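You operate a simulated robot arm through the tools that you are given. There is no shell and no other tool.

Carry out the task below with a simulated robot arm. There is one attempt and no reset: what you move stays moved.

Task
Press the green bag from the black drawer into the yellow cell, fit the divider and the lid.
Fine: The divider that stands on the black mat; close the drawer again. Where these are worked on the way, their far stop is far enough and under half their travel is too little: black drawer.
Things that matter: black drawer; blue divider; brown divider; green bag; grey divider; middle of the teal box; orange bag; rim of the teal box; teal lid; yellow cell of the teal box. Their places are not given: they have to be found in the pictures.

Only the result counts: the job must be done as asked and must still hold three seconds after the hand-in. Knocking over, shifting, dropping, spilling or breaking anything else fails it. Lids that push on must go on centred and level and be pressed home; caps that screw on are set level and turned clockwise until they are tight.

Robot
A 6-joint arm with a two-finger parallel gripper, fixed in place. Base frame: the origin is at the foot of the arm, x ahead of it, y to its left, z up; the work surface is at about z = 0.2. Units: cm, rad, N and s.
With the tool pointing down near the work surface it reaches from about 14 to 58 cm from the base axis. Its first joint turns from -1.152 to 1.152 rad. Payload 2.1 kg.
The TCP is the grasp point between the finger pads, 3 cm short of the fingertips. In the tool frame z runs along the fingers and y along their closing line. The gripper opens to 9.4 cm. The fingers are 2.8 cm wide and 1 cm thick; the gripper's body (5 by 9.6 cm) begins 5.5 cm behind the TCP.
Orientation is that of the tool frame in the base frame, as a unit quaternion [w, x, y, z]. With the fingers straight down and closing along the base's y, the tool's x points along the base's -x, its y along +y and its z along -z.

Tools
- The arm moves only by the tool arm_command. Its argument "plan" is a list of rows, each a list of 2 entries, a list of its own where there are three numbers: the shift along the tool's x, y, z in units of 25 mm (1.0 is 25 mm), then the turn, a rotation vector about the tool's x, y, z in units of 4 degrees (1.0 is 4 degrees). In form: [[[x, y, z], [ax, ay, az]], ...]. A call has 1 to 20 rows; each row shifts and turns the commanded pose from where the row before left it, along the tool's axes as they then stand. "jaw" is the opening, from 0 (shut) to 1 (fully open), set as the call begins (left out, the last holds). A call with a number of a shift or a turn outside -1 to 1 is refused whole. Rows are played at 5 a second. More than 5 cm and 0.15 rad between two rows, or a gripper value outside its range, and nothing of the call is played. A pose out of reach is approached as far as the arm can. The call stops where the force on the tool passes 90 N (or 10 N more than at its start, if that is more) or the arm is blocked; 0.2 s more then pass. The fingers move at their own pace (about 7.2 cm/s each) and stop on an object; they squeeze with about 35 N. The grip force told is the motor's: it shows also when the fingers shut on nothing. Time passes only in rows, and 0.2 s behind the last, so rows that do not move let the fingers close. It gives the time, the measured TCP pose, the force on the tool (base axes), the opening and the grip force at its end, in the units of the frame above (readings bear some noise), with the torque about the TCP (base axes, N m) and any sound that the robot's microphone picked up.
- Cameras (640 x 400 px; columns grow to the right, rows downward): "scene" is fixed at [5.41, -37.71, 47.25]; the picture's right is [0.76, -0.65, 0.00], its down [-0.44, -0.51, -0.74] and it looks along [0.48, 0.56, -0.68] (base axes); focal length 242 px, centre (320, 200). "wrist" rides on the gripper at [7.6, 1.4, -10.2] in the tool frame; the picture's right is [-0.18, 0.98, 0.00], its down [-0.75, -0.14, -0.64] and it looks along [-0.63, -0.12, 0.77] (tool axes); focal length 243 px, centre (320, 200).
- get_image(camera): a new picture of that camera. It takes no simulated time.
- pixel_to_xyz(camera, pixels): there is no depth. For up to 12 entries [column, row, z] of the newest picture of that camera ("zoom" is the newest enlarged one), the place [x, y] in the base frame at which the ray of that pixel passes the height z, good to about 0.3 cm. It takes no simulated time.
- enlarge(camera, box): a new picture of the part [left, top, right, bottom] of that camera's present view, enlarged. It takes no simulated time.
- job_done(): hands the job in; it is judged then, once.

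Open the gripper and draw the arm clear of the work before you hand the job in, unless the task says otherwise.

The tools are called after "Request:" by a JSON object that holds its "fn" and its "kwargs". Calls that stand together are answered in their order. arm_command: Moves the arm, as the interface text tells. Its arguments: {"type":"object","properties":{"plan":{"type":"array","items":{"type":"array"}},"jaw":{"type":"number"}},"required":["plan"]} The other tools are called the same way: get_image (camera) takes a picture; pixel_to_xyz (camera, pixels) gives the place at which the rays of pixels pass given heights; enlarge (camera, box) takes an enlarged picture of a part of a camera's view; job_done () hands the job in.

At the start:

```text
time: 0.0
ee_pos: [37.31, 0.8, 25.81]
tool_rot: [0.0, 0.0, 1.0, 0.0]
force: [0.0, 0.2, 0.0]
torque: [-0.01, 0.02, 0.01]
width: 9.43
gripper_force: 0.0
```

scene: 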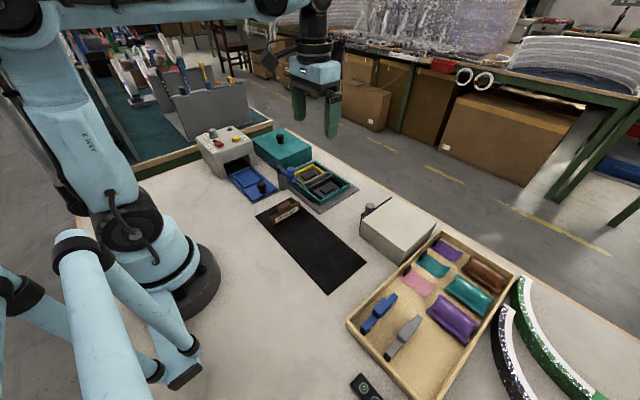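
wrist: 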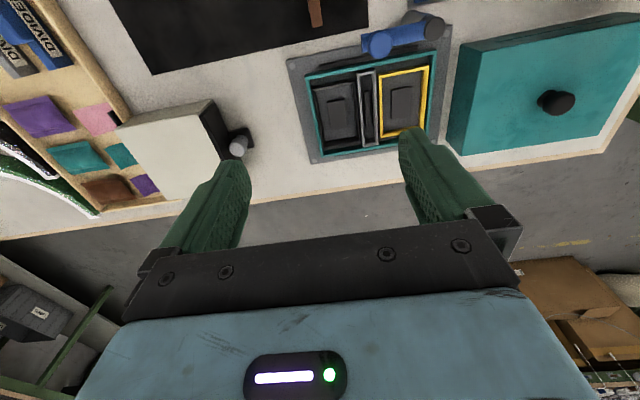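

The scene shows a box with a yellow cell near (320,180), a teal lid near (283,148), a black mat at (310,245) with a brown divider, and a white box at (397,230). I'll enlarge parts of the scene to see them better.

Request:
{"fn": "enlarge", "kwargs": {"camera": "scene", "box": [180, 110, 380, 235]}}

Request:
{"fn": "enlarge", "kwargs": {"camera": "scene", "box": [330, 180, 530, 305]}}

Request:
{"fn": "enlarge", "kwargs": {"camera": "wrist", "box": [260, 0, 640, 200]}}

```text
3.20 times, centred on (280, 172) of scene
```

zoom: 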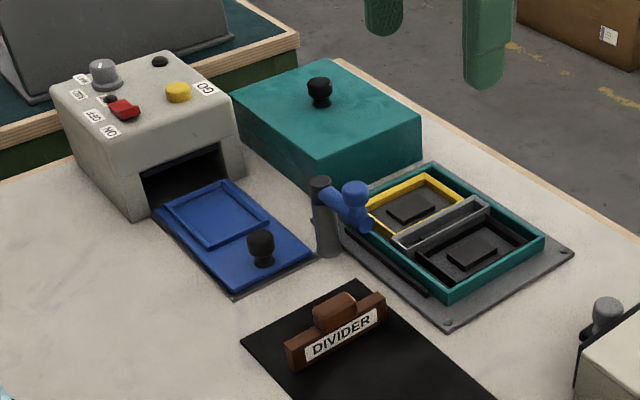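

```text
3.20 times, centred on (430, 242) of scene
```

zoom: 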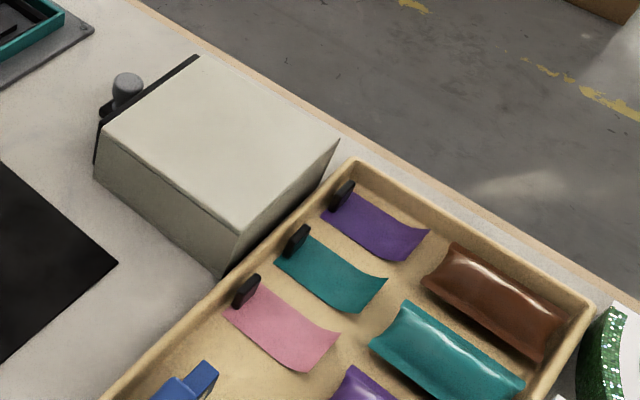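

```text
1.68 times, centred on (450, 100) of wrist
```

zoom: 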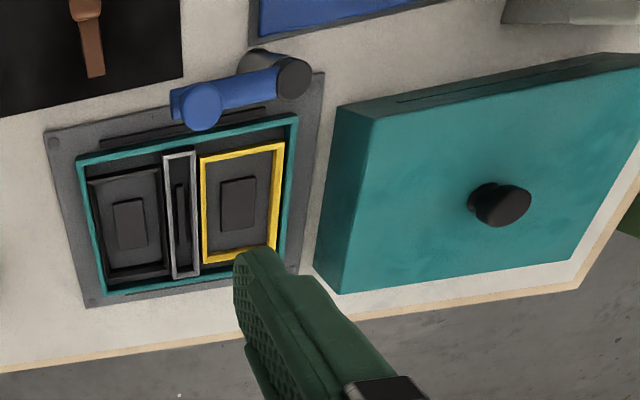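

The cabinet's black front and grey knob face +y (scene 370,207). I'll convert key pixels into base coordinates.

Request:
{"fn": "pixel_to_xyz", "kwargs": {"camera": "scene", "pixels": [[359.5, 232, 0.2], [398.7, 265.5, 0.2], [362, 218.6, 5], [404.4, 252.9, 5], [436.2, 222.6, 5], [391.6, 196.7, 5], [369.5, 207, 4], [256, 216, 0.2], [333, 293, 0.2], [367, 261, 0.2], [294, 196, 0.2], [320, 293, 0.2]]}}

Request:
{"fn": "pixel_to_xyz", "kwargs": {"camera": "wrist", "pixels": [[287, 60, 0.2], [310, 163, 0.2], [438, 150, 0.2], [452, 25, 0.2], [306, 80, 3], [318, 157, 3], [425, 140, 3], [436, 53, 3], [236, 145, 3], [557, 103, 8], [368, 45, 8], [427, 25, 6]]}}

```text
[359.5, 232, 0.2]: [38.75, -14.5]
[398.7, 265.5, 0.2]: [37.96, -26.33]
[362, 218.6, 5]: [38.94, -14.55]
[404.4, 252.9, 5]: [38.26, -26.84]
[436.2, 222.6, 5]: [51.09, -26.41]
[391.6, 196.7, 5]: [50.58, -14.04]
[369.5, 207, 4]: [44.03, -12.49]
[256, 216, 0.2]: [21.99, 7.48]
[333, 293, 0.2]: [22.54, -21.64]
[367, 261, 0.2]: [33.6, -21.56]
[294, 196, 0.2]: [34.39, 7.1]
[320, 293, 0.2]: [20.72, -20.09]
```

```text
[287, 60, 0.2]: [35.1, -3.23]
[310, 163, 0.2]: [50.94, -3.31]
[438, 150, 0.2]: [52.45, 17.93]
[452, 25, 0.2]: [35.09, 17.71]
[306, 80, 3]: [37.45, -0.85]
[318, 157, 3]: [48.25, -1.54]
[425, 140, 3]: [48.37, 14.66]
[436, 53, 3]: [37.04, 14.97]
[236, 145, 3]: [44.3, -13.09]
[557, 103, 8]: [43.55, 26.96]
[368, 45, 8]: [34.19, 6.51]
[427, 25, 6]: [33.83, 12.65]
```

The teal box spans about x 37–48, y -1 to 15. I'll move the arm back for a better wrist view of the box area.

Request:
{"fn": "arm_command", "kwargs": {"plan": [[[1, 0.4, 0], [0, 0, 0]], [[1, 0.4, 0], [0, 0, 0]], [[1, 0.4, 0], [0, 0, 0]], [[1, 0.4, 0], [0, 0, 0]], [[1, 0.4, 0], [0, 0, 0]], [[1, 0.4, 0], [0, 0, 0]], [[0, 0, 0], [0, 0, 0]]]}}

Request:
{"fn": "get_image", "kwargs": {"camera": "wrist"}}

Request:
{"fn": "get_image", "kwargs": {"camera": "scene"}}

```text
time: 1.6
ee_pos: [22.24, 6.72, 25.68]
tool_rot: [0.0, -0.001, 1.0, 0.0]
force: [0.3, 0.0, 0.1]
torque: [-0.01, -0.02, 0.01]
width: 9.39
gripper_force: 0.0
```

```text
taken
```

wrist: 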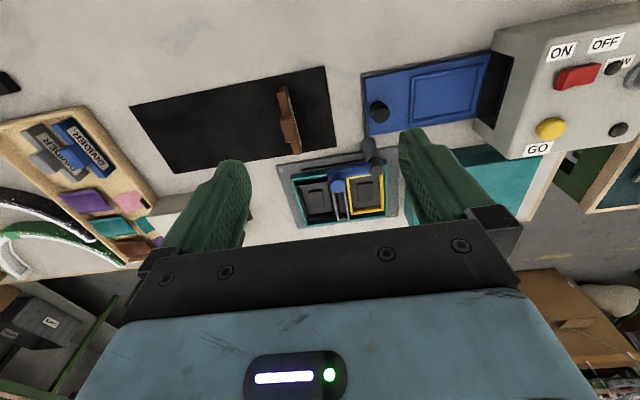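

```text
taken
```

scene: 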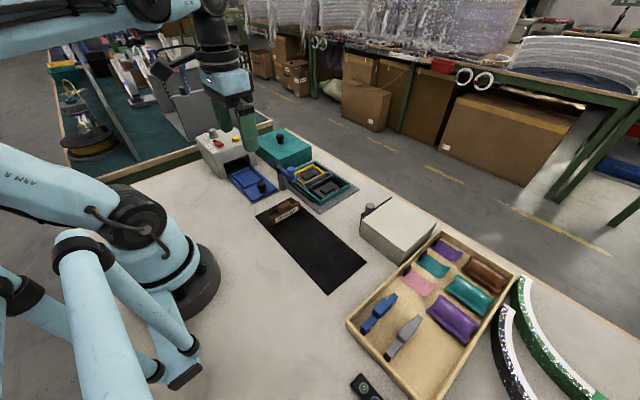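

I'll enlarge the box with the blue arm at (350,180), and the machine at the upper right.

Request:
{"fn": "enlarge", "kwargs": {"camera": "wrist", "box": [260, 120, 420, 220]}}

Request:
{"fn": "enlarge", "kwargs": {"camera": "scene", "box": [250, 120, 370, 215]}}

Request:
{"fn": "enlarge", "kwargs": {"camera": "scene", "box": [330, 180, 450, 275]}}

Request:
{"fn": "enlarge", "kwargs": {"camera": "scene", "box": [180, 110, 300, 205]}}

Request:
{"fn": "enlarge", "kwargs": {"camera": "scene", "box": [330, 280, 450, 375]}}

```text
4.00 times, centred on (340, 170) of wrist
```

zoom: 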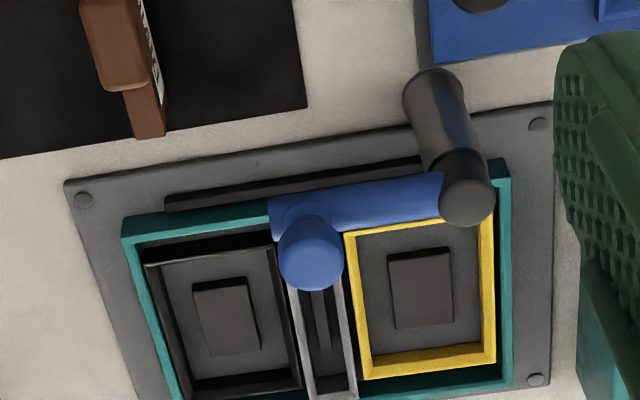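

```text
4.21 times, centred on (310, 168) of scene
```

zoom: 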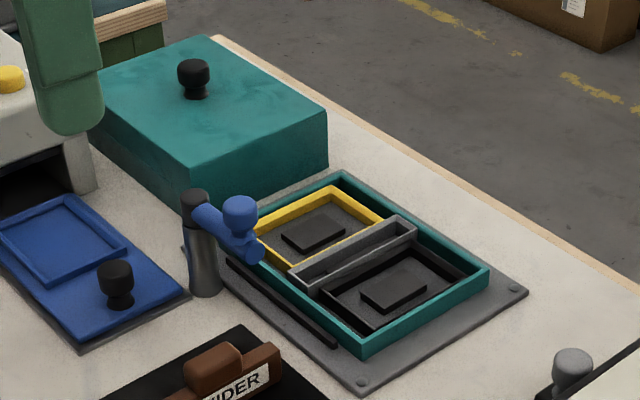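

```text
4.21 times, centred on (390, 228) of scene
```

zoom: 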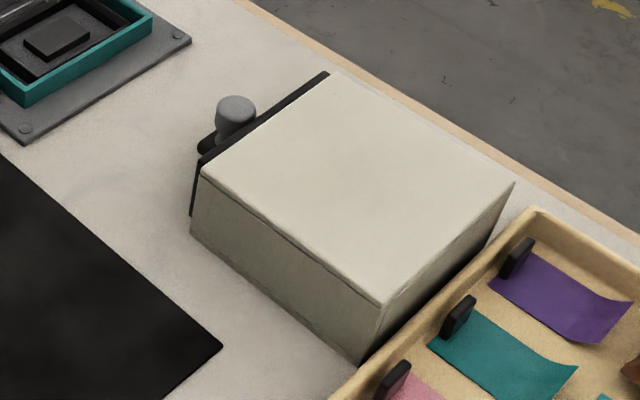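

```text
4.21 times, centred on (240, 158) of scene
```

zoom: 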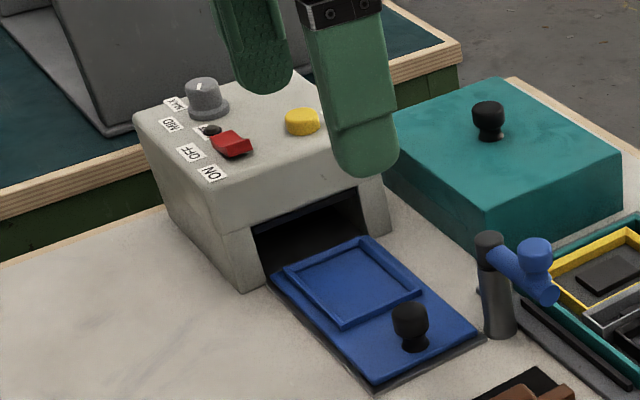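

```text
4.21 times, centred on (390, 328) of scene
```

zoom: 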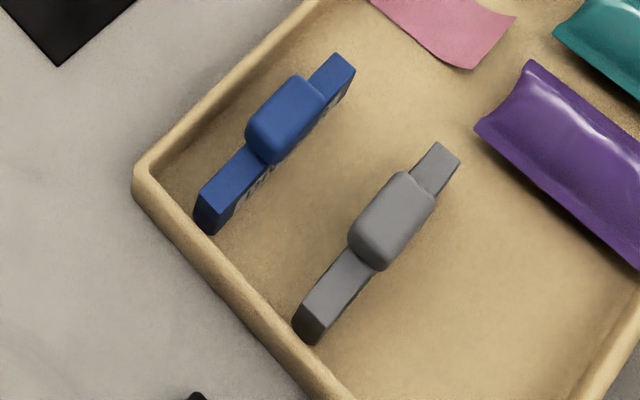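

I'll triangulate the post, arm and knob from both cameras.

Request:
{"fn": "pixel_to_xyz", "kwargs": {"camera": "wrist", "pixels": [[367.5, 141, 0.2], [376.7, 168, 5], [376.7, 168, 7], [337.5, 182.5, 5], [337.5, 182.5, 7], [290.5, 178, 2], [379, 210, 2], [298, 220, 2], [385.5, 163, 2], [276, 165, 0.2], [397, 147, 0.2], [333, 182, 6]]}}

Request:
{"fn": "pixel_to_xyz", "kwargs": {"camera": "scene", "pixels": [[282.7, 190, 0.2], [280.1, 167, 5], [280.1, 167, 7], [290.8, 169, 5], [290.8, 169, 7], [350, 184.5, 2], [320.5, 203, 2], [314, 162, 2], [293, 181, 5], [396, 172, 2], [279, 145, 6], [395, 365, 0.2]]}}

```text
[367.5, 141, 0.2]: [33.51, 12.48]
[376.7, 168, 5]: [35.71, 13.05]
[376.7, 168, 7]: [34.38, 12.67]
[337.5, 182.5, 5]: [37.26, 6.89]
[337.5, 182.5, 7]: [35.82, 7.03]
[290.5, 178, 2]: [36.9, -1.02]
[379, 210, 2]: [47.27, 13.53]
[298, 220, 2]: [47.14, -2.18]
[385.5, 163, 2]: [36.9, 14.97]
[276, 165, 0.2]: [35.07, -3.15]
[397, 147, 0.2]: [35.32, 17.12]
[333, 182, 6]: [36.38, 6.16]
```

```text
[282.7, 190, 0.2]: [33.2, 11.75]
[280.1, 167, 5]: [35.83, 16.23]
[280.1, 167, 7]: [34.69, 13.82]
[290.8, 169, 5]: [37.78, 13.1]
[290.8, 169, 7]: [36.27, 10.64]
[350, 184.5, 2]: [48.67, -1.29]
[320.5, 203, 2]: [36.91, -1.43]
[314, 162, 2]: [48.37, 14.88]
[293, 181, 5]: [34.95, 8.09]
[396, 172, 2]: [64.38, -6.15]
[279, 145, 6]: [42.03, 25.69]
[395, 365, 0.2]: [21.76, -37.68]
```

The post is at about (33.5, 12.3), its arm along -y at x≈34, so clear of the box rim (x≥36.9). Next I'll view the drawer front from closer.

Request:
{"fn": "arm_command", "kwargs": {"plan": [[[-0.39, -0.935, 0.485], [0, 0, 0]], [[-0.39, -0.935, 0.485], [0, 0, 0]], [[-0.39, -0.935, 0.485], [0, 0, 0]], [[-0.39, -0.935, 0.485], [0, 0, 0]], [[-0.39, -0.935, 0.485], [0, 0, 0]], [[-0.39, -0.935, 0.485], [0, 0, 0]], [[-0.39, -0.935, 0.485], [0, 0, 0]], [[-0.39, -0.935, 0.485], [0, 0, 0]], [[0, 0, 0], [0, 0, 0]]]}}

Request:
{"fn": "get_image", "kwargs": {"camera": "wrist"}}

```text
time: 3.6
ee_pos: [30.14, -11.87, 16.14]
tool_rot: [0.0, 0.0, 1.0, 0.0]
force: [0.1, -0.4, -0.5]
torque: [-0.01, -0.01, 0.01]
width: 9.39
gripper_force: 0.0
```

```text
taken
```

wrist: 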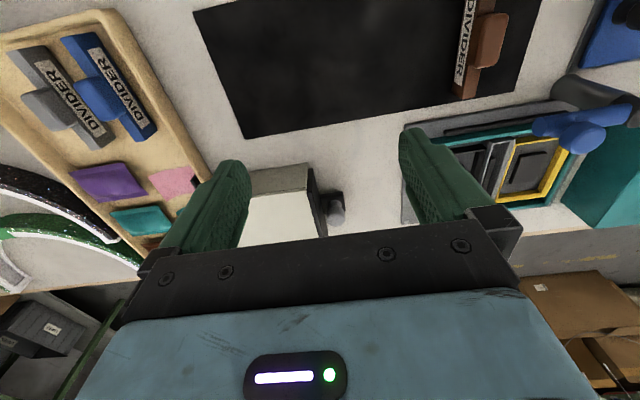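

The view is too shallow, so I'll move over to (45.6,-5) and turn the tool 90° so that the camera looks toward -y at the drawer front.

Request:
{"fn": "arm_command", "kwargs": {"plan": [[[-0.886, 0.394, 0], [0, 0, 0]], [[-0.886, 0.394, 0], [0, 0, 0]], [[-0.886, 0.394, 0], [0, 0, 0]], [[-0.886, 0.394, 0], [0, 0, 0]], [[-0.886, 0.394, 0], [0, 0, 0]], [[-0.886, 0.394, 0], [0, 0, 0]], [[-0.886, 0.394, 0], [0, 0, 0]], [[0, 0, 0], [0, 0, 1]], [[0, 0, 0], [0, 0, 1]], [[0, 0, 0], [0, 0, 1]], [[0, 0, 0], [0, 0, 1]], [[0, 0, 0], [0, 0, 1]], [[0, 0, 0], [0, 0, 1]], [[0, 0, 0], [0, 0, 1]], [[0, 0, 0], [0, 0, 1]], [[0, 0, 0], [0, 0, 1]], [[0, 0, 0], [0, 0, 1]], [[0, 0, 0], [0, 0, 1]], [[0, 0, 0], [0, 0, 1]], [[0, 0, 0], [0, 0, 1]]]}}

Request:
{"fn": "arm_command", "kwargs": {"plan": [[[0, 0, 0], [0, 0, 1]], [[0, 0, 0], [0, 0, 1]], [[0, 0, 0], [0, 0, 1]], [[0, 0, 0], [0, 0, 1]], [[0, 0, 0], [0, 0, 1]], [[0, 0, 0], [0, 0, 1]], [[0, 0, 0], [0, 0, 1]], [[0, 0, 0], [0, 0, 1]], [[0, 0, 0], [0, 0, 1]], [[0, 0, 0], [0, 0, 0.5]], [[0, 0, 0], [0, 0, 0]]]}}

Request:
{"fn": "get_image", "kwargs": {"camera": "wrist"}}

Request:
{"fn": "get_image", "kwargs": {"camera": "scene"}}

```text
time: 7.8
ee_pos: [45.61, -5.1, 16.15]
tool_rot: [0.0, 0.439, 0.898, 0.0]
force: [-0.5, 1.3, -0.3]
torque: [-0.01, 0.01, 0.04]
width: 9.38
gripper_force: 0.1
```

```text
time: 10.2
ee_pos: [45.55, -5.0, 16.07]
tool_rot: [0.0, 0.707, 0.708, 0.001]
force: [-0.2, 1.1, 0.4]
torque: [0.0, -0.01, 0.05]
width: 9.4
gripper_force: 0.2
```

```text
taken
```

wrist: 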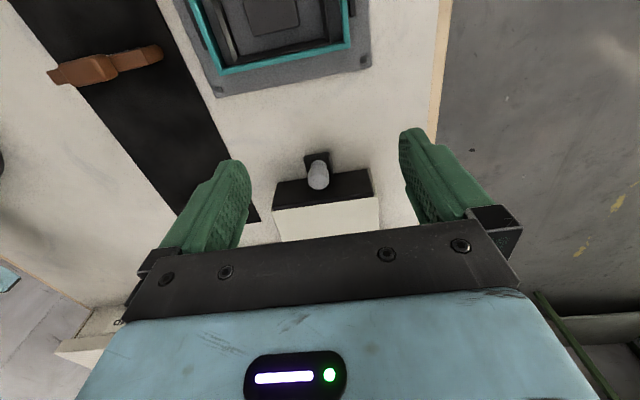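

```text
taken
```

scene: 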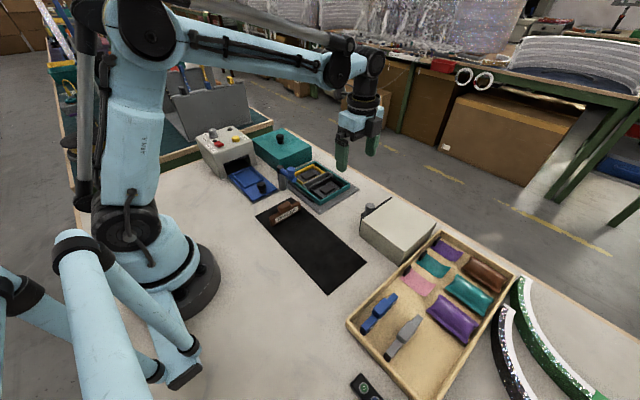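

Request:
{"fn": "enlarge", "kwargs": {"camera": "wrist", "box": [240, 120, 420, 240]}}

Request:
{"fn": "pixel_to_xyz", "kwargs": {"camera": "wrist", "pixels": [[318, 165, 3.5], [318, 165, 5], [318, 180, 3.5], [318, 180, 5], [275, 182, 5], [369, 168, 5], [316, 153, 3], [221, 75, 2], [351, 48, 2]]}}

```text
3.33 times, centred on (330, 180) of wrist
```

zoom: 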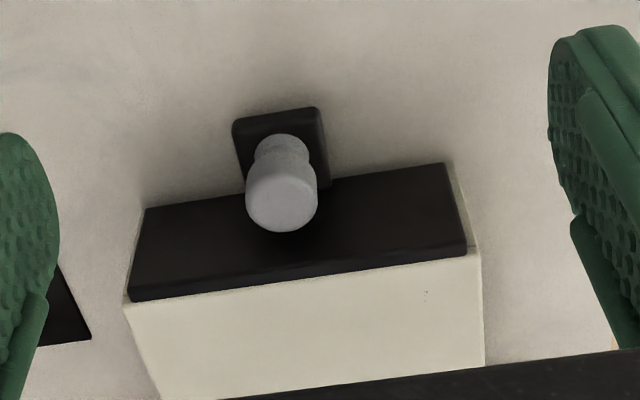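

```text
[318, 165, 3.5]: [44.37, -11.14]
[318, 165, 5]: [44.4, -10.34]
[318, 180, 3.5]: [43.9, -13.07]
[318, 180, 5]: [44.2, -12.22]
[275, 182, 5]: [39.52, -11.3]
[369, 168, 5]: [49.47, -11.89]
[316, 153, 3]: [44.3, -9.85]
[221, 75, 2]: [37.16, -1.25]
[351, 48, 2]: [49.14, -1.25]
```

The drawer has a tab with a vertical grey knob on it. I'll triangulate the knob top.

Request:
{"fn": "pixel_to_xyz", "kwargs": {"camera": "wrist", "pixels": [[318.3, 182, 3], [318.3, 182, 4], [318.3, 182, 5], [318.3, 182, 6], [314, 153, 2], [302, 156, 2], [336, 153, 2]]}}

Request:
{"fn": "pixel_to_xyz", "kwargs": {"camera": "scene", "pixels": [[369.8, 204, 3], [369.8, 204, 4], [369.8, 204, 5], [369.8, 204, 6], [362, 210, 2], [363, 212, 3]]}}

```text
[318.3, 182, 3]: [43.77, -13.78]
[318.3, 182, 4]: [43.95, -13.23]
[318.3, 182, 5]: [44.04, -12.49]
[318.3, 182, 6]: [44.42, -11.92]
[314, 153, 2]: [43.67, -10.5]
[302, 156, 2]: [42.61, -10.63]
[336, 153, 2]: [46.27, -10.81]
```

```text
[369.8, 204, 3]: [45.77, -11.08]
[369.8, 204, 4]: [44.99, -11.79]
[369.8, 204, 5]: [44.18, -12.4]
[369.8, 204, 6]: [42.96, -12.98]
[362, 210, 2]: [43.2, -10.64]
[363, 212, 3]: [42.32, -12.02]
```

The knob top is at about (44.1,-12.4,5.0). I'll move over it and descend with the fingers on either side (closing along x), tips at about z=3.1.

Request:
{"fn": "arm_command", "kwargs": {"plan": [[[-0.72, -0.145, 0], [0, 0, 0]], [[-0.72, -0.145, 0], [0, 0, 0]], [[-0.72, -0.145, 0], [0, 0, 0]], [[-0.72, -0.145, 0], [0, 0, 0]], [[0, 0, 0.8], [0, 0, 0]], [[0, 0, 0.8], [0, 0, 0]], [[0, 0, 0.8], [0, 0, 0]], [[0, 0, 0.8], [0, 0, 0]], [[0, 0, 0.4], [0, 0, 0]], [[0, 0, 0.4], [0, 0, 0]], [[0, 0, 0], [0, 0, 0]]], "jaw": 0.6}}

Request:
{"fn": "get_image", "kwargs": {"camera": "wrist"}}

Request:
{"fn": "enlarge", "kwargs": {"camera": "scene", "box": [310, 130, 450, 240]}}

```text
time: 12.6
ee_pos: [44.15, -12.3, 6.18]
tool_rot: [0.0, 0.708, 0.707, 0.0]
force: [0.5, 0.3, 0.6]
torque: [-0.01, 0.01, -0.02]
width: 5.68
gripper_force: 0.0
```

```text
taken
```

wrist: 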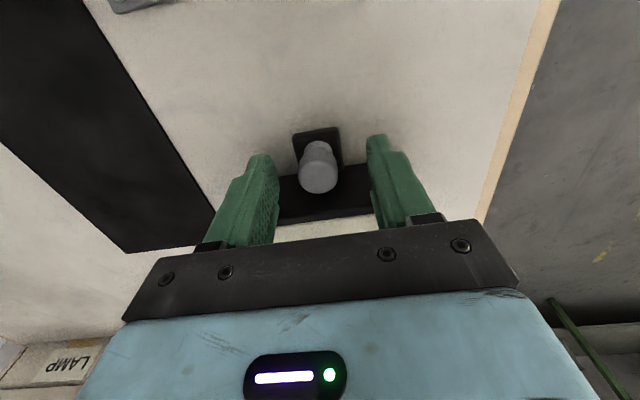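

```text
3.64 times, centred on (380, 185) of scene
```

zoom: 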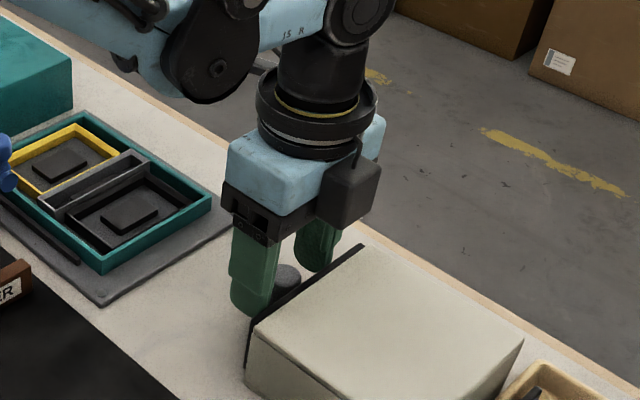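

The knob is between the fingers; I'll close the jaw.

Request:
{"fn": "arm_command", "kwargs": {"plan": [[[0, 0, 0], [0, 0, 0]], [[0, 0, 0], [0, 0, 0]], [[0, 0, 0], [0, 0, 0]], [[0, 0, 0], [0, 0, 0]]], "jaw": 0}}

Request:
{"fn": "enlarge", "kwargs": {"camera": "wrist", "box": [220, 100, 420, 240]}}

```text
time: 13.6
ee_pos: [43.99, -12.25, 6.12]
tool_rot: [-0.002, 0.708, 0.707, -0.002]
force: [-26.3, 0.9, -3.8]
torque: [-0.16, 0.02, -0.13]
width: 2.32
gripper_force: 44.8
```

```text
2.86 times, centred on (320, 170) of wrist
```

zoom: 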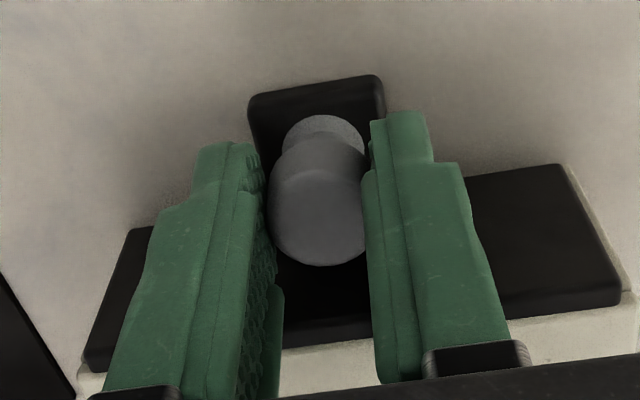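

Gripped (2.3 cm wide) with a slight side force; I'll correct by 0.15 cm in x and pull along +y in small steps.

Request:
{"fn": "arm_command", "kwargs": {"plan": [[[0, -0.07, 0], [0, 0, 0]], [[0.2, 0, 0], [0, 0, 0]], [[0.3, 0, 0], [0, 0, 0]], [[0.3, 0, 0], [0, 0, 0]], [[0.3, 0, 0], [0, 0, 0]], [[0.3, 0, 0], [0, 0, 0]], [[0.3, 0, 0], [0, 0, 0]], [[0, 0, 0], [0, 0, 0]]]}}

Request:
{"fn": "enlarge", "kwargs": {"camera": "scene", "box": [310, 130, 450, 240]}}

```text
time: 15.4
ee_pos: [44.01, -7.85, 6.09]
tool_rot: [0.001, 0.707, 0.707, 0.0]
force: [4.0, -0.3, -1.1]
torque: [-0.17, 0.27, -0.01]
width: 2.28
gripper_force: 45.1
```

```text
3.64 times, centred on (380, 185) of scene
```

zoom: 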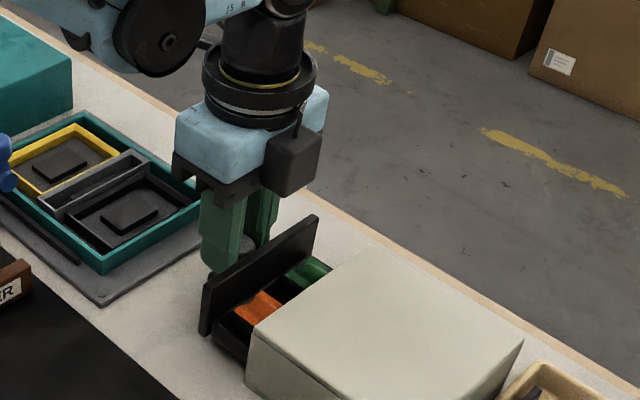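

The drawer slides freely and shows an orange and a green bag. I'll keep pulling until it stops.

Request:
{"fn": "arm_command", "kwargs": {"plan": [[[0.2, 0, 0], [0, 0, 0]], [[0.2, 0, 0], [0, 0, 0]], [[0.2, 0, 0], [0, 0, 0]], [[0.2, 0, 0], [0, 0, 0]], [[0.2, 0, 0], [0, 0, 0]], [[0.2, 0, 0], [0, 0, 0]], [[0.2, 0, 0], [0, 0, 0]], [[0, 0, 0], [0, 0, 0]]]}}

Request:
{"fn": "enlarge", "kwargs": {"camera": "scene", "box": [310, 130, 450, 240]}}

```text
time: 17.2
ee_pos: [44.04, -4.51, 6.16]
tool_rot: [0.001, 0.707, 0.707, 0.001]
force: [16.7, -0.4, 10.1]
torque: [-0.14, 0.01, 0.04]
width: 2.3
gripper_force: 45.0
```

```text
3.64 times, centred on (380, 185) of scene
```

zoom: 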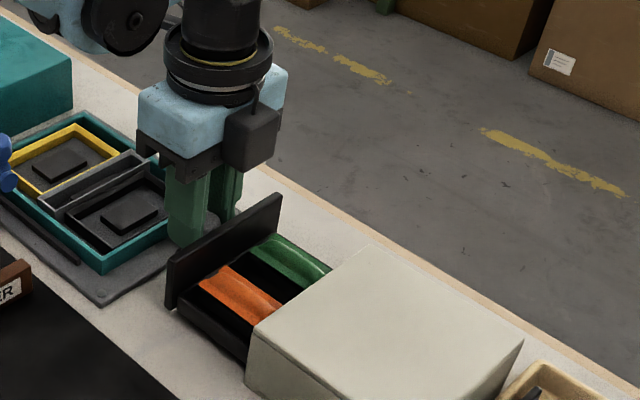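

Still no stop at 7.7 cm travel; I'll continue in smaller steps, watching for force.

Request:
{"fn": "arm_command", "kwargs": {"plan": [[[0.1, 0, 0], [0, 0, 0]], [[0.1, 0, 0], [0, 0, 0]], [[0.1, 0, 0], [0, 0, 0]], [[0.1, 0, 0], [0, 0, 0]], [[0, 0, 0], [0, 0, 0]]]}}

Request:
{"fn": "get_image", "kwargs": {"camera": "wrist"}}

```text
time: 18.4
ee_pos: [44.0, -4.12, 6.1]
tool_rot: [0.007, 0.71, 0.704, -0.004]
force: [15.4, -40.3, -2.6]
torque: [-0.71, 0.09, -0.02]
width: 2.29
gripper_force: 45.4
```

```text
taken
```

wrist: 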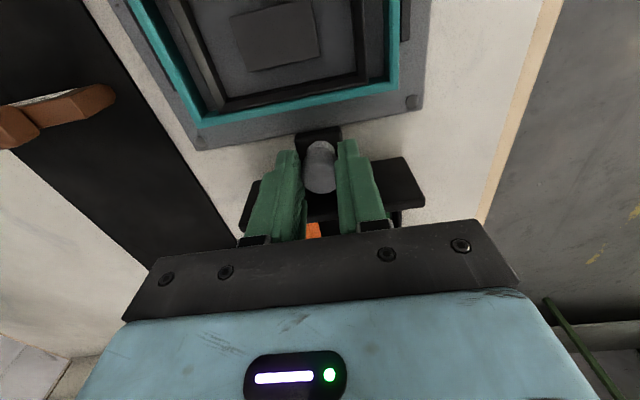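

The stop is reached (40 N at y≈-4.1). I'll ease the command back 0.4 cm, open, and lift.

Request:
{"fn": "arm_command", "kwargs": {"plan": [[[-0.1, 0, 0], [0, 0, 0]], [[-0.1, 0, 0], [0, 0, 0]], [[0, 0, 0], [0, 0, 0]]]}}

Request:
{"fn": "arm_command", "kwargs": {"plan": [[[0, 0, 0], [0, 0, 0]], [[0, 0, 0], [0, 0, 0]], [[0, 0, -0.5], [0, 0, 0]], [[0, 0, -1], [0, 0, 0]], [[0, 0, -1], [0, 0, 0]], [[0, 0, -1], [0, 0, 0]], [[0, 0, -1], [0, 0, 0]], [[0.5, 0, 0], [0, 0, 0]], [[0.8, 0, 0], [0, 0, 0]], [[0.8, 0, 0], [0, 0, 0]], [[0, 0, 0], [0, 0, 0]]], "jaw": 0.5}}

Request:
{"fn": "get_image", "kwargs": {"camera": "wrist"}}

Request:
{"fn": "get_image", "kwargs": {"camera": "scene"}}

```text
time: 19.2
ee_pos: [44.07, -4.07, 6.15]
tool_rot: [0.002, 0.706, 0.708, -0.002]
force: [12.2, -17.0, 3.0]
torque: [-1.51, 0.07, 0.14]
width: 2.31
gripper_force: 45.1
```

```text
time: 21.6
ee_pos: [43.9, 1.19, 17.3]
tool_rot: [0.0, 0.707, 0.707, 0.001]
force: [-0.2, -0.8, 0.4]
torque: [0.01, -0.03, 0.02]
width: 4.7
gripper_force: 0.1
```

```text
taken
```

wrist: 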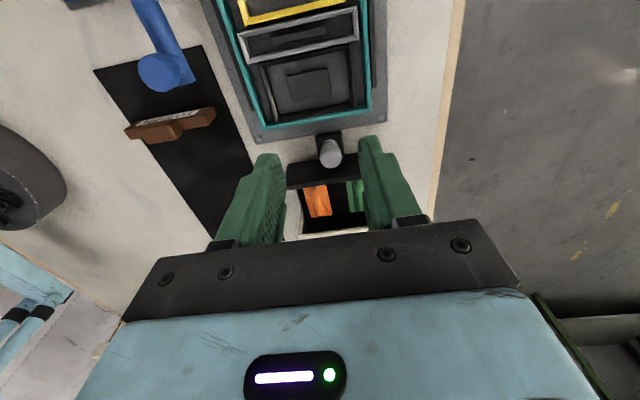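

```text
taken
```

scene: 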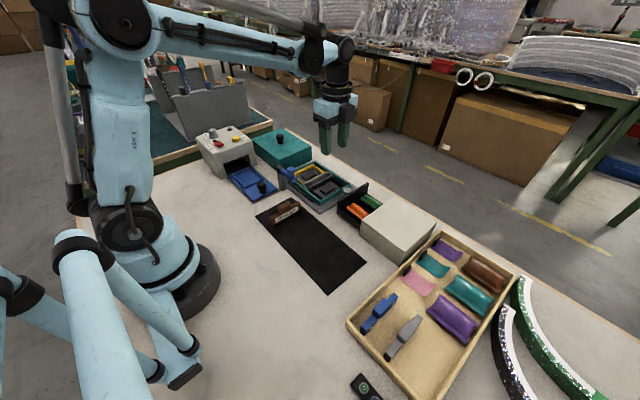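

Request:
{"fn": "enlarge", "kwargs": {"camera": "wrist", "box": [260, 110, 420, 240]}}

Request:
{"fn": "enlarge", "kwargs": {"camera": "scene", "box": [320, 160, 450, 260]}}

```text
3.08 times, centred on (340, 175) of wrist
```

zoom: 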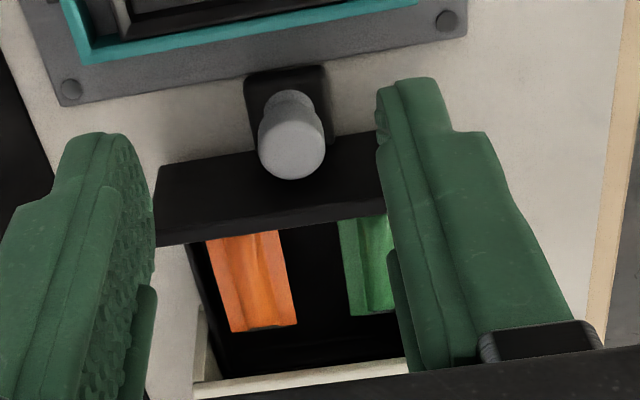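

```text
4.00 times, centred on (385, 210) of scene
```

zoom: 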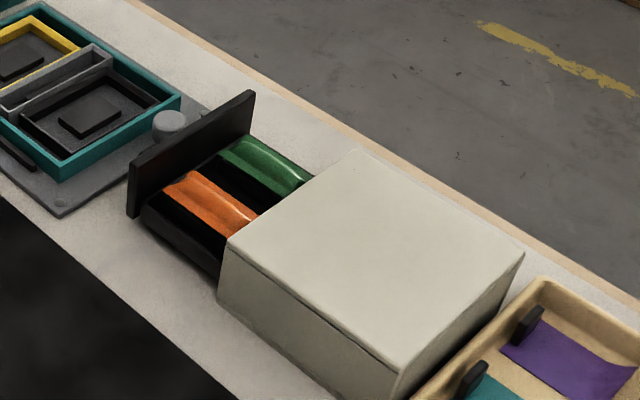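

The bags lie along y in the drawer. I'll open the jaw wide and shift in x to see the green bag fully.

Request:
{"fn": "arm_command", "kwargs": {"plan": [[[-0.3, 0.5, 0], [0, 0, 0]], [[-0.3, 0.5, 0], [0, 0, 0]], [[0, 0, 0], [0, 0, 0]], [[0, 0, 0], [0, 0, 0]]], "jaw": 1}}

Request:
{"fn": "get_image", "kwargs": {"camera": "wrist"}}

Request:
{"fn": "enlarge", "kwargs": {"camera": "wrist", "box": [240, 120, 420, 240]}}

```text
time: 22.6
ee_pos: [46.42, -0.31, 17.42]
tool_rot: [0.0, 0.707, 0.707, 0.0]
force: [-0.1, 0.0, -0.9]
torque: [0.0, 0.0, 0.0]
width: 9.39
gripper_force: 0.1
```

```text
taken
```

wrist: 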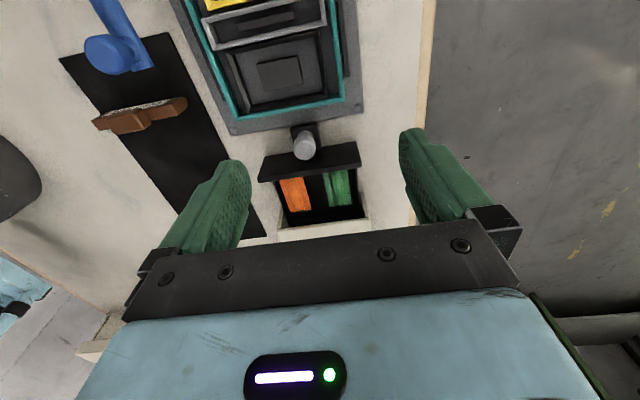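

```text
3.33 times, centred on (330, 180) of wrist
```

zoom: 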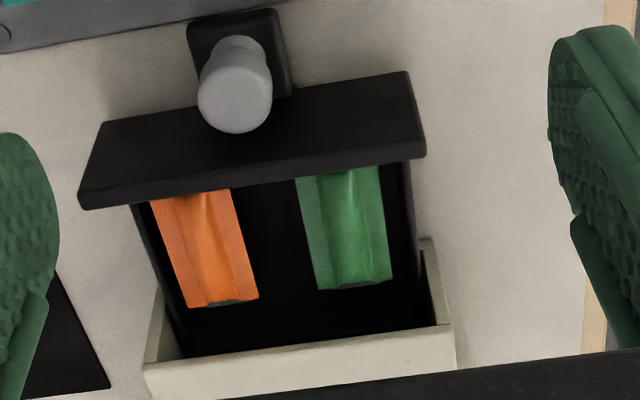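

I'll locate the green bag: end points from both cameras.

Request:
{"fn": "pixel_to_xyz", "kwargs": {"camera": "wrist", "pixels": [[329.4, 207, 1], [329.4, 207, 2], [351.9, 204, 1], [351.9, 204, 2], [323.1, 174, 1], [323.1, 174, 2], [348, 170, 1], [348, 170, 2], [293, 236, 5], [366, 226, 5], [276, 185, 5], [359, 165, 5]]}}

Request:
{"fn": "pixel_to_xyz", "kwargs": {"camera": "scene", "pixels": [[365, 194.25, 1], [365, 194.25, 2], [365, 194.25, 3], [359.5, 198.25, 1], [359.5, 198.25, 2], [359.5, 198.25, 3], [383, 205, 2], [376.5, 210, 2], [368.5, 184, 5], [338, 200.5, 5], [338, 214, 1]]}}

```text
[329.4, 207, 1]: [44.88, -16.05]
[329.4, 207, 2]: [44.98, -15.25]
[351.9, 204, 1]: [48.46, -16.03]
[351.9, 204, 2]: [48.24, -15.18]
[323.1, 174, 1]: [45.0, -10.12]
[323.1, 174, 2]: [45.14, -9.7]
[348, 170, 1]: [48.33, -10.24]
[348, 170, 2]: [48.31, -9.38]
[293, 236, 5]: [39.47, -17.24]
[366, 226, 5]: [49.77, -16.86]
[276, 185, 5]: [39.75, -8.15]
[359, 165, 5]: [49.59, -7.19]
```

```text
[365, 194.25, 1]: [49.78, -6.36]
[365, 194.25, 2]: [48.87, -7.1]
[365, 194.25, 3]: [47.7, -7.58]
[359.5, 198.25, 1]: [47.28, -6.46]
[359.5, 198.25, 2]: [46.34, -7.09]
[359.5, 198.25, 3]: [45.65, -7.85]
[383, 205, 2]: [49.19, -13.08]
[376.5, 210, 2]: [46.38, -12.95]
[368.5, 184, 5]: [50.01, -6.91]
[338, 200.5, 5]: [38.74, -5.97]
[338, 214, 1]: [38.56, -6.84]
```

The bag spans about x 45.0–48.3, close to the drawer's right wall. I'll tilt the tool so the camera looks straight down over the drawer for a precise look.

Request:
{"fn": "arm_command", "kwargs": {"plan": [[[-0.8, -0.1, 0.2], [0, 0, 0]], [[-0.8, -0.1, 0.2], [0, 0, 0]], [[-0.8, -0.1, 0.2], [0, 0, 0]], [[-0.8, -0.1, 0.2], [0, 0, 0]], [[-0.8, -0.1, 0.2], [0, 0, 0]], [[0, 0, 0], [0, 1, 0]], [[0, 0, 0], [0, 1, 0]], [[0, 0, 0], [0, 1, 0]], [[0, 0, 0], [0, 1, 0]], [[0, 0, 0], [0, 1, 0]], [[0, 0, 0], [0, 1, 0]], [[0, 0, 0], [0, 1, 0]], [[0, 0, 0], [0, 1, 0]], [[0, 0, 0], [0, 1, 0]], [[0, 0, 0], [0, 0.8, 0]], [[0, 0, 0], [0, 0, 0]]]}}

Request:
{"fn": "get_image", "kwargs": {"camera": "wrist"}}

Request:
{"fn": "enlarge", "kwargs": {"camera": "wrist", "box": [230, 80, 430, 240]}}

```text
time: 26.0
ee_pos: [45.28, -10.28, 14.81]
tool_rot: [-0.237, 0.666, 0.666, 0.237]
force: [-0.4, -0.1, 0.1]
torque: [-0.03, 0.01, 0.01]
width: 9.41
gripper_force: 0.1
```

```text
taken
```

wrist: 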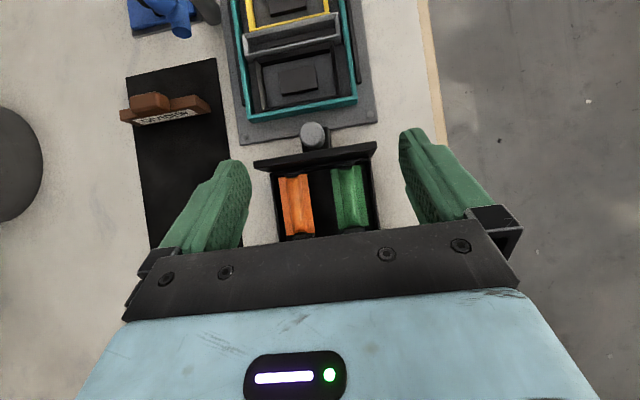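

```text
2.50 times, centred on (330, 160) of wrist
```

zoom: 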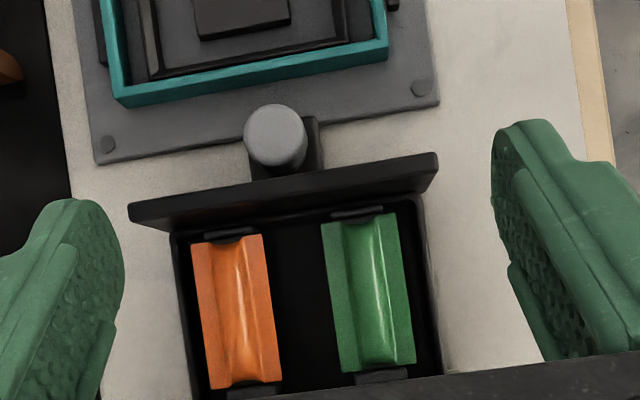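

Request:
{"fn": "pixel_to_xyz", "kwargs": {"camera": "wrist", "pixels": [[330.4, 168.8, 2], [361.2, 164.8, 2], [368, 224.8, 2], [338.8, 229.2, 2], [372, 164, 2.5], [378, 228, 2.5], [349, 198, 3], [311.5, 225, 2], [304, 174, 2], [345, 164, 1], [354, 232, 1], [277, 222, 2.5]]}}

Request:
{"fn": "enlarge", "kwargs": {"camera": "scene", "box": [330, 170, 410, 230]}}

```text
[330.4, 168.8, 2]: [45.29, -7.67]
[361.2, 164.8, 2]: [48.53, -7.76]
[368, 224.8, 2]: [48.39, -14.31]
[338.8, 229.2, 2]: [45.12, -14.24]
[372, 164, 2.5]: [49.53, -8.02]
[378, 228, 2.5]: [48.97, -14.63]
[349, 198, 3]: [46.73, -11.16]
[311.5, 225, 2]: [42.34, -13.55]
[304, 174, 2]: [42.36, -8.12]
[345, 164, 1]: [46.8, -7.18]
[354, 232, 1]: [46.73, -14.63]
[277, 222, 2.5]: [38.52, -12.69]
```

```text
6.67 times, centred on (370, 200) of scene
```

zoom: 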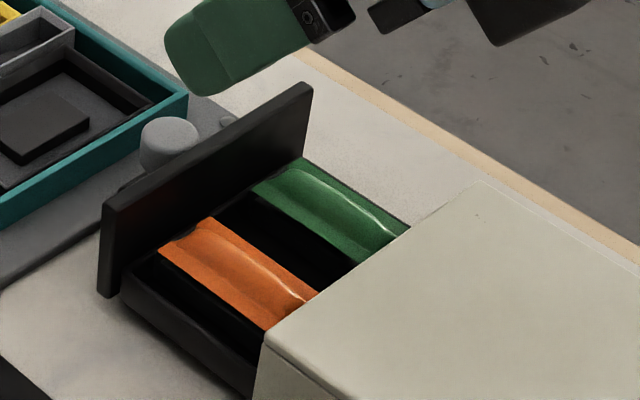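

The bag is at about x 45.2–48.5, y -14.3 to -7.7. I'll lower the downward-looking camera for a closer look at its shape and the wall gap.

Request:
{"fn": "arm_command", "kwargs": {"plan": [[[-0.5, 0, 0.62], [0, 0, 0]], [[-0.5, 0, 0.62], [0, 0, 0]], [[-0.3, 0.3, 0.37], [0, 0, 0]], [[0, 0, 0], [0, 0, 0]]]}}

Request:
{"fn": "get_image", "kwargs": {"camera": "wrist"}}

Request:
{"fn": "enlarge", "kwargs": {"camera": "wrist", "box": [250, 100, 410, 230]}}

Request:
{"fn": "pixel_to_xyz", "kwargs": {"camera": "scene", "pixels": [[367.75, 193.55, 1], [367.75, 193.55, 2], [367.75, 193.55, 3], [359.5, 198.5, 1], [359.5, 198.5, 2], [359.5, 198.5, 3]]}}

```text
time: 27.0
ee_pos: [45.97, -10.29, 9.55]
tool_rot: [-0.238, 0.666, 0.666, 0.237]
force: [-0.4, -0.2, 0.7]
torque: [-0.01, -0.01, 0.0]
width: 9.42
gripper_force: 0.0
```

```text
taken
```

wrist: 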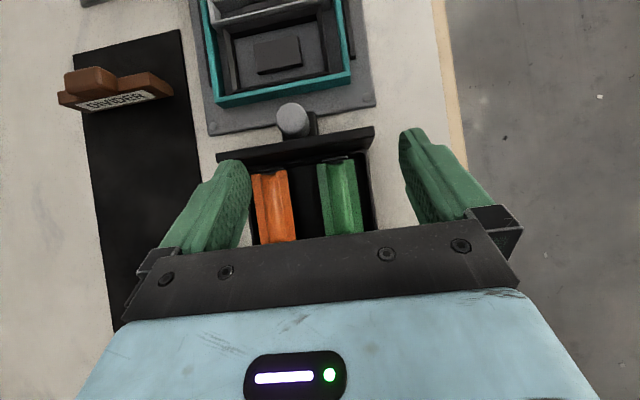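

```text
3.08 times, centred on (330, 165) of wrist
```

zoom: 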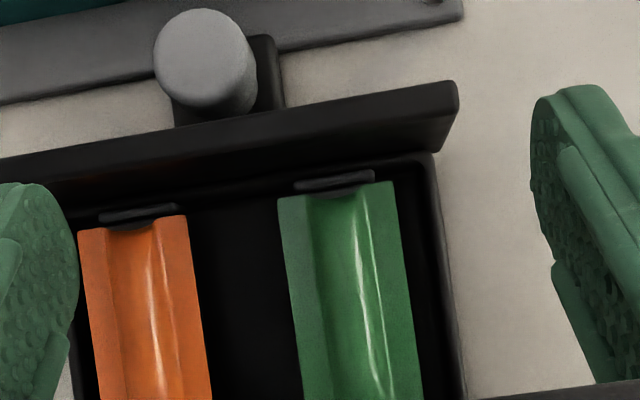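

```text
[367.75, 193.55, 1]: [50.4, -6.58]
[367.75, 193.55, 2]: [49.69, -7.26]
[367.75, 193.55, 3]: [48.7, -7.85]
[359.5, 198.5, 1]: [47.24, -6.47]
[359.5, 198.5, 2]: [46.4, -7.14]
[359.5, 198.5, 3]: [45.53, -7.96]
```

Request:
{"fn": "pixel_to_xyz", "kwargs": {"camera": "wrist", "pixels": [[316.4, 164, 3], [354.4, 159.2, 3], [320.3, 194.2, 3], [358.2, 194.2, 3], [325, 232, 3], [362, 232, 3], [359, 165, 1.5], [373, 225, 1.5], [364, 154, 1.5], [293, 120, 5], [289, 241, 3]]}}

Request:
{"fn": "pixel_to_xyz", "kwargs": {"camera": "scene", "pixels": [[340.5, 211.2, 0.5], [340.5, 211.2, 1], [340.5, 211.2, 1.5], [340.5, 211.2, 2], [368.5, 198, 3], [379, 209, 3]]}}

```text
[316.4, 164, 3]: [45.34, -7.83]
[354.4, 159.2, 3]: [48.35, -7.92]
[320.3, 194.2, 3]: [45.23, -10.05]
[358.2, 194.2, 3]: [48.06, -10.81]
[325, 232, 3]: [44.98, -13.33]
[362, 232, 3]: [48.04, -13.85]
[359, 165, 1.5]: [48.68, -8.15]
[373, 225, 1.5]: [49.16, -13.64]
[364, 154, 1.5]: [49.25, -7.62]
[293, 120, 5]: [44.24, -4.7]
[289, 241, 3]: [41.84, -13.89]
```

```text
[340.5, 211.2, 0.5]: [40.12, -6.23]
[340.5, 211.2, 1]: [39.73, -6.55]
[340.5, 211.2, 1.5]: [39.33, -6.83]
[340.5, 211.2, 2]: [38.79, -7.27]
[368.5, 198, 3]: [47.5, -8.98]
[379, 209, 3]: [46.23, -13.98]
```

Flanges lie at z≈3, above the drawer wall (~1.5), bag centre (46.7,-11.1). I'll straighten the tool and descend around it with tips at z≈2.

Request:
{"fn": "arm_command", "kwargs": {"plan": [[[0, 0, 0], [0, -1, 0]], [[0, 0, 0], [0, -1, 0]], [[0, 0, 0], [0, -1, 0]], [[0, 0, 0], [0, -1, 0]], [[0, 0, 0], [0, -1, 0]], [[0, 0, 0], [0, -1, 0]], [[0, 0, 0], [0, -1, 0]], [[0, 0, 0], [0, -1, 0]], [[0, 0, 0], [0, -1, 0]], [[0, 0, 0], [0, -0.8, 0]], [[-0.32, 0.29, 0], [0, 0, 0]], [[0, 0, 0], [0, 0, 0]]], "jaw": 0.52}}

Request:
{"fn": "get_image", "kwargs": {"camera": "wrist"}}

Request:
{"fn": "enlarge", "kwargs": {"camera": "scene", "box": [320, 150, 430, 230]}}

```text
time: 29.6
ee_pos: [46.52, -11.0, 9.74]
tool_rot: [-0.001, 0.707, 0.707, 0.0]
force: [-0.4, -1.1, 0.0]
torque: [-0.02, 0.02, 0.03]
width: 4.88
gripper_force: 0.2
```

```text
taken
```

wrist: 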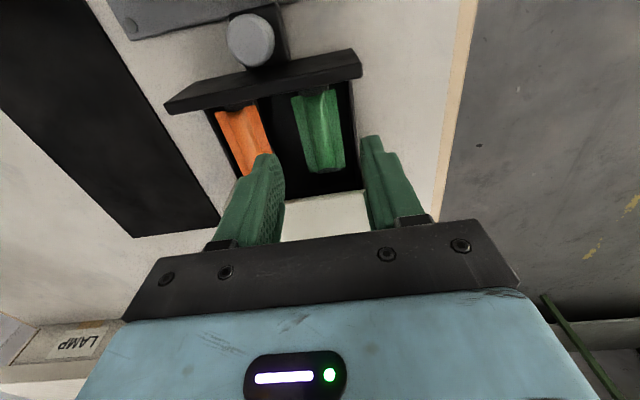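

```text
5.00 times, centred on (375, 190) of scene
```

zoom: 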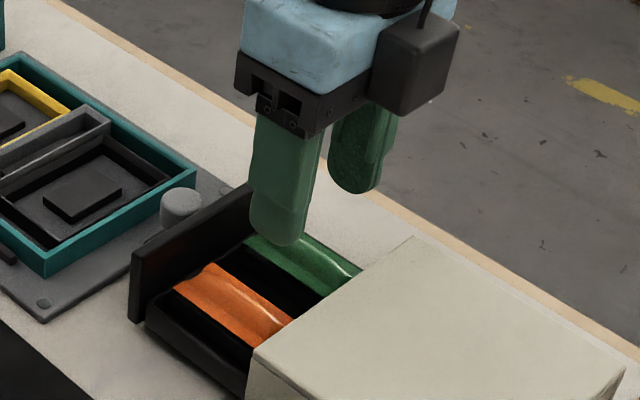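

Alignment looks right; I descend about 4.7 cm (tips to z≈2) in steps.

Request:
{"fn": "arm_command", "kwargs": {"plan": [[[0, 0.04, 0.5], [0, 0, 0]], [[0, 0, 0.5], [0, 0, 0]], [[0, 0, 0.4], [0, 0, 0]], [[0, 0, 0.3], [0, 0, 0]], [[0, 0, 0.15], [0, 0, 0]], [[0, 0, 0], [0, 0, 0]]]}}

Request:
{"fn": "get_image", "kwargs": {"camera": "wrist"}}

Request:
{"fn": "enlarge", "kwargs": {"camera": "scene", "box": [320, 150, 430, 230]}}

```text
time: 31.1
ee_pos: [46.76, -11.08, 5.45]
tool_rot: [0.001, 0.707, 0.707, 0.001]
force: [-3.2, -0.1, 19.2]
torque: [0.03, -0.41, -0.07]
width: 4.73
gripper_force: 0.0
stopped in row 6: the force on the tool passed its limit at 92 N (the readings are from after the stop); the commanded pose is now the measured one
```

```text
taken
```

wrist: 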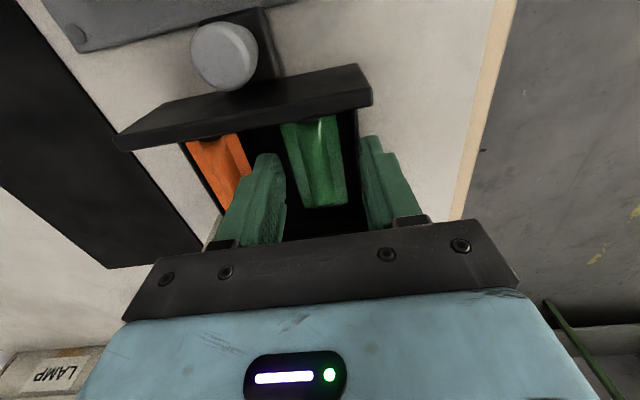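

```text
5.00 times, centred on (375, 190) of scene
```

zoom: 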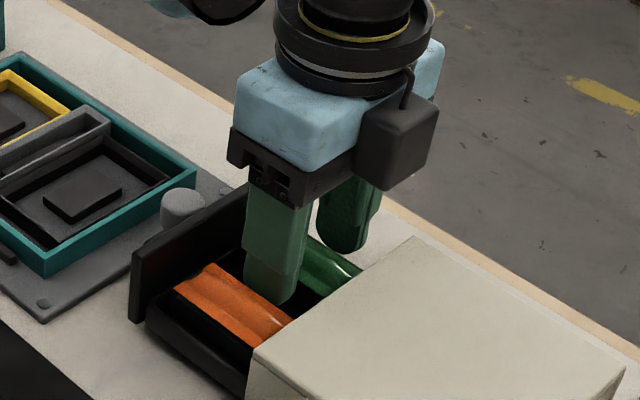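

The right finger met the drawer wall top at z≈2.4. I'll raise 0.15 cm and try closing on the bag's upper part here.

Request:
{"fn": "arm_command", "kwargs": {"plan": [[[0, 0, -0.05], [0, 0, 0]], [[0, 0, 0], [0, 0, 0]], [[0, 0, 0], [0, 0, 0]], [[0, 0, 0], [0, 0, 0]], [[0, 0, 0], [0, 0, 0]]], "jaw": 0.22}}

Request:
{"fn": "get_image", "kwargs": {"camera": "wrist"}}

Request:
{"fn": "enlarge", "kwargs": {"camera": "scene", "box": [320, 150, 430, 230]}}

```text
time: 32.2
ee_pos: [46.7, -11.14, 5.42]
tool_rot: [0.001, 0.708, 0.706, 0.001]
force: [0.5, -0.1, -0.5]
torque: [-0.02, -0.03, -0.04]
width: 2.86
gripper_force: 35.0
```

```text
taken
```

wrist: 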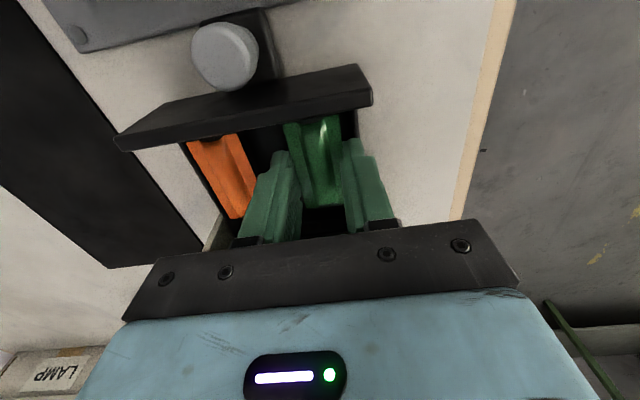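

```text
5.00 times, centred on (375, 190) of scene
```

zoom: 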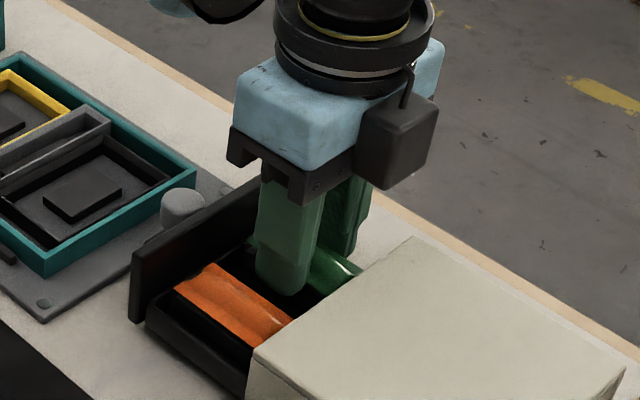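

The fingers have stopped on the bag at 2.86 cm with 35 N grip. I'll try a slow lift.

Request:
{"fn": "arm_command", "kwargs": {"plan": [[[0, 0, 0], [0, 0, 0]], [[0, 0, -0.1], [0, 0, 0]], [[0, 0, -0.2], [0, 0, 0]], [[0, 0, -0.3], [0, 0, 0]], [[0, 0, -0.4], [0, 0, 0]], [[0, 0, 0], [0, 0, 0]]]}}

Request:
{"fn": "get_image", "kwargs": {"camera": "wrist"}}

Request:
{"fn": "enlarge", "kwargs": {"camera": "scene", "box": [320, 150, 430, 230]}}

```text
time: 33.6
ee_pos: [46.89, -10.97, 7.97]
tool_rot: [0.001, 0.707, 0.707, 0.001]
force: [0.0, -0.7, -0.5]
torque: [0.02, -0.01, -0.01]
width: 2.85
gripper_force: 34.7
```

```text
taken
```

wrist: 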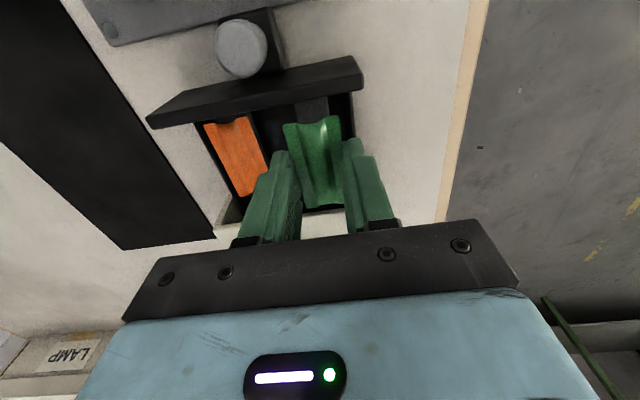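

```text
5.00 times, centred on (375, 190) of scene
```

zoom: 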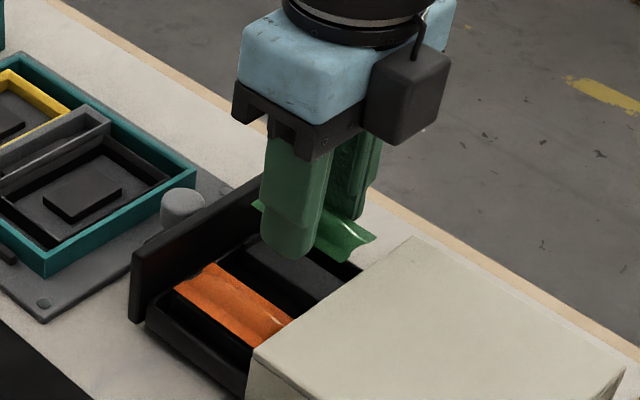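

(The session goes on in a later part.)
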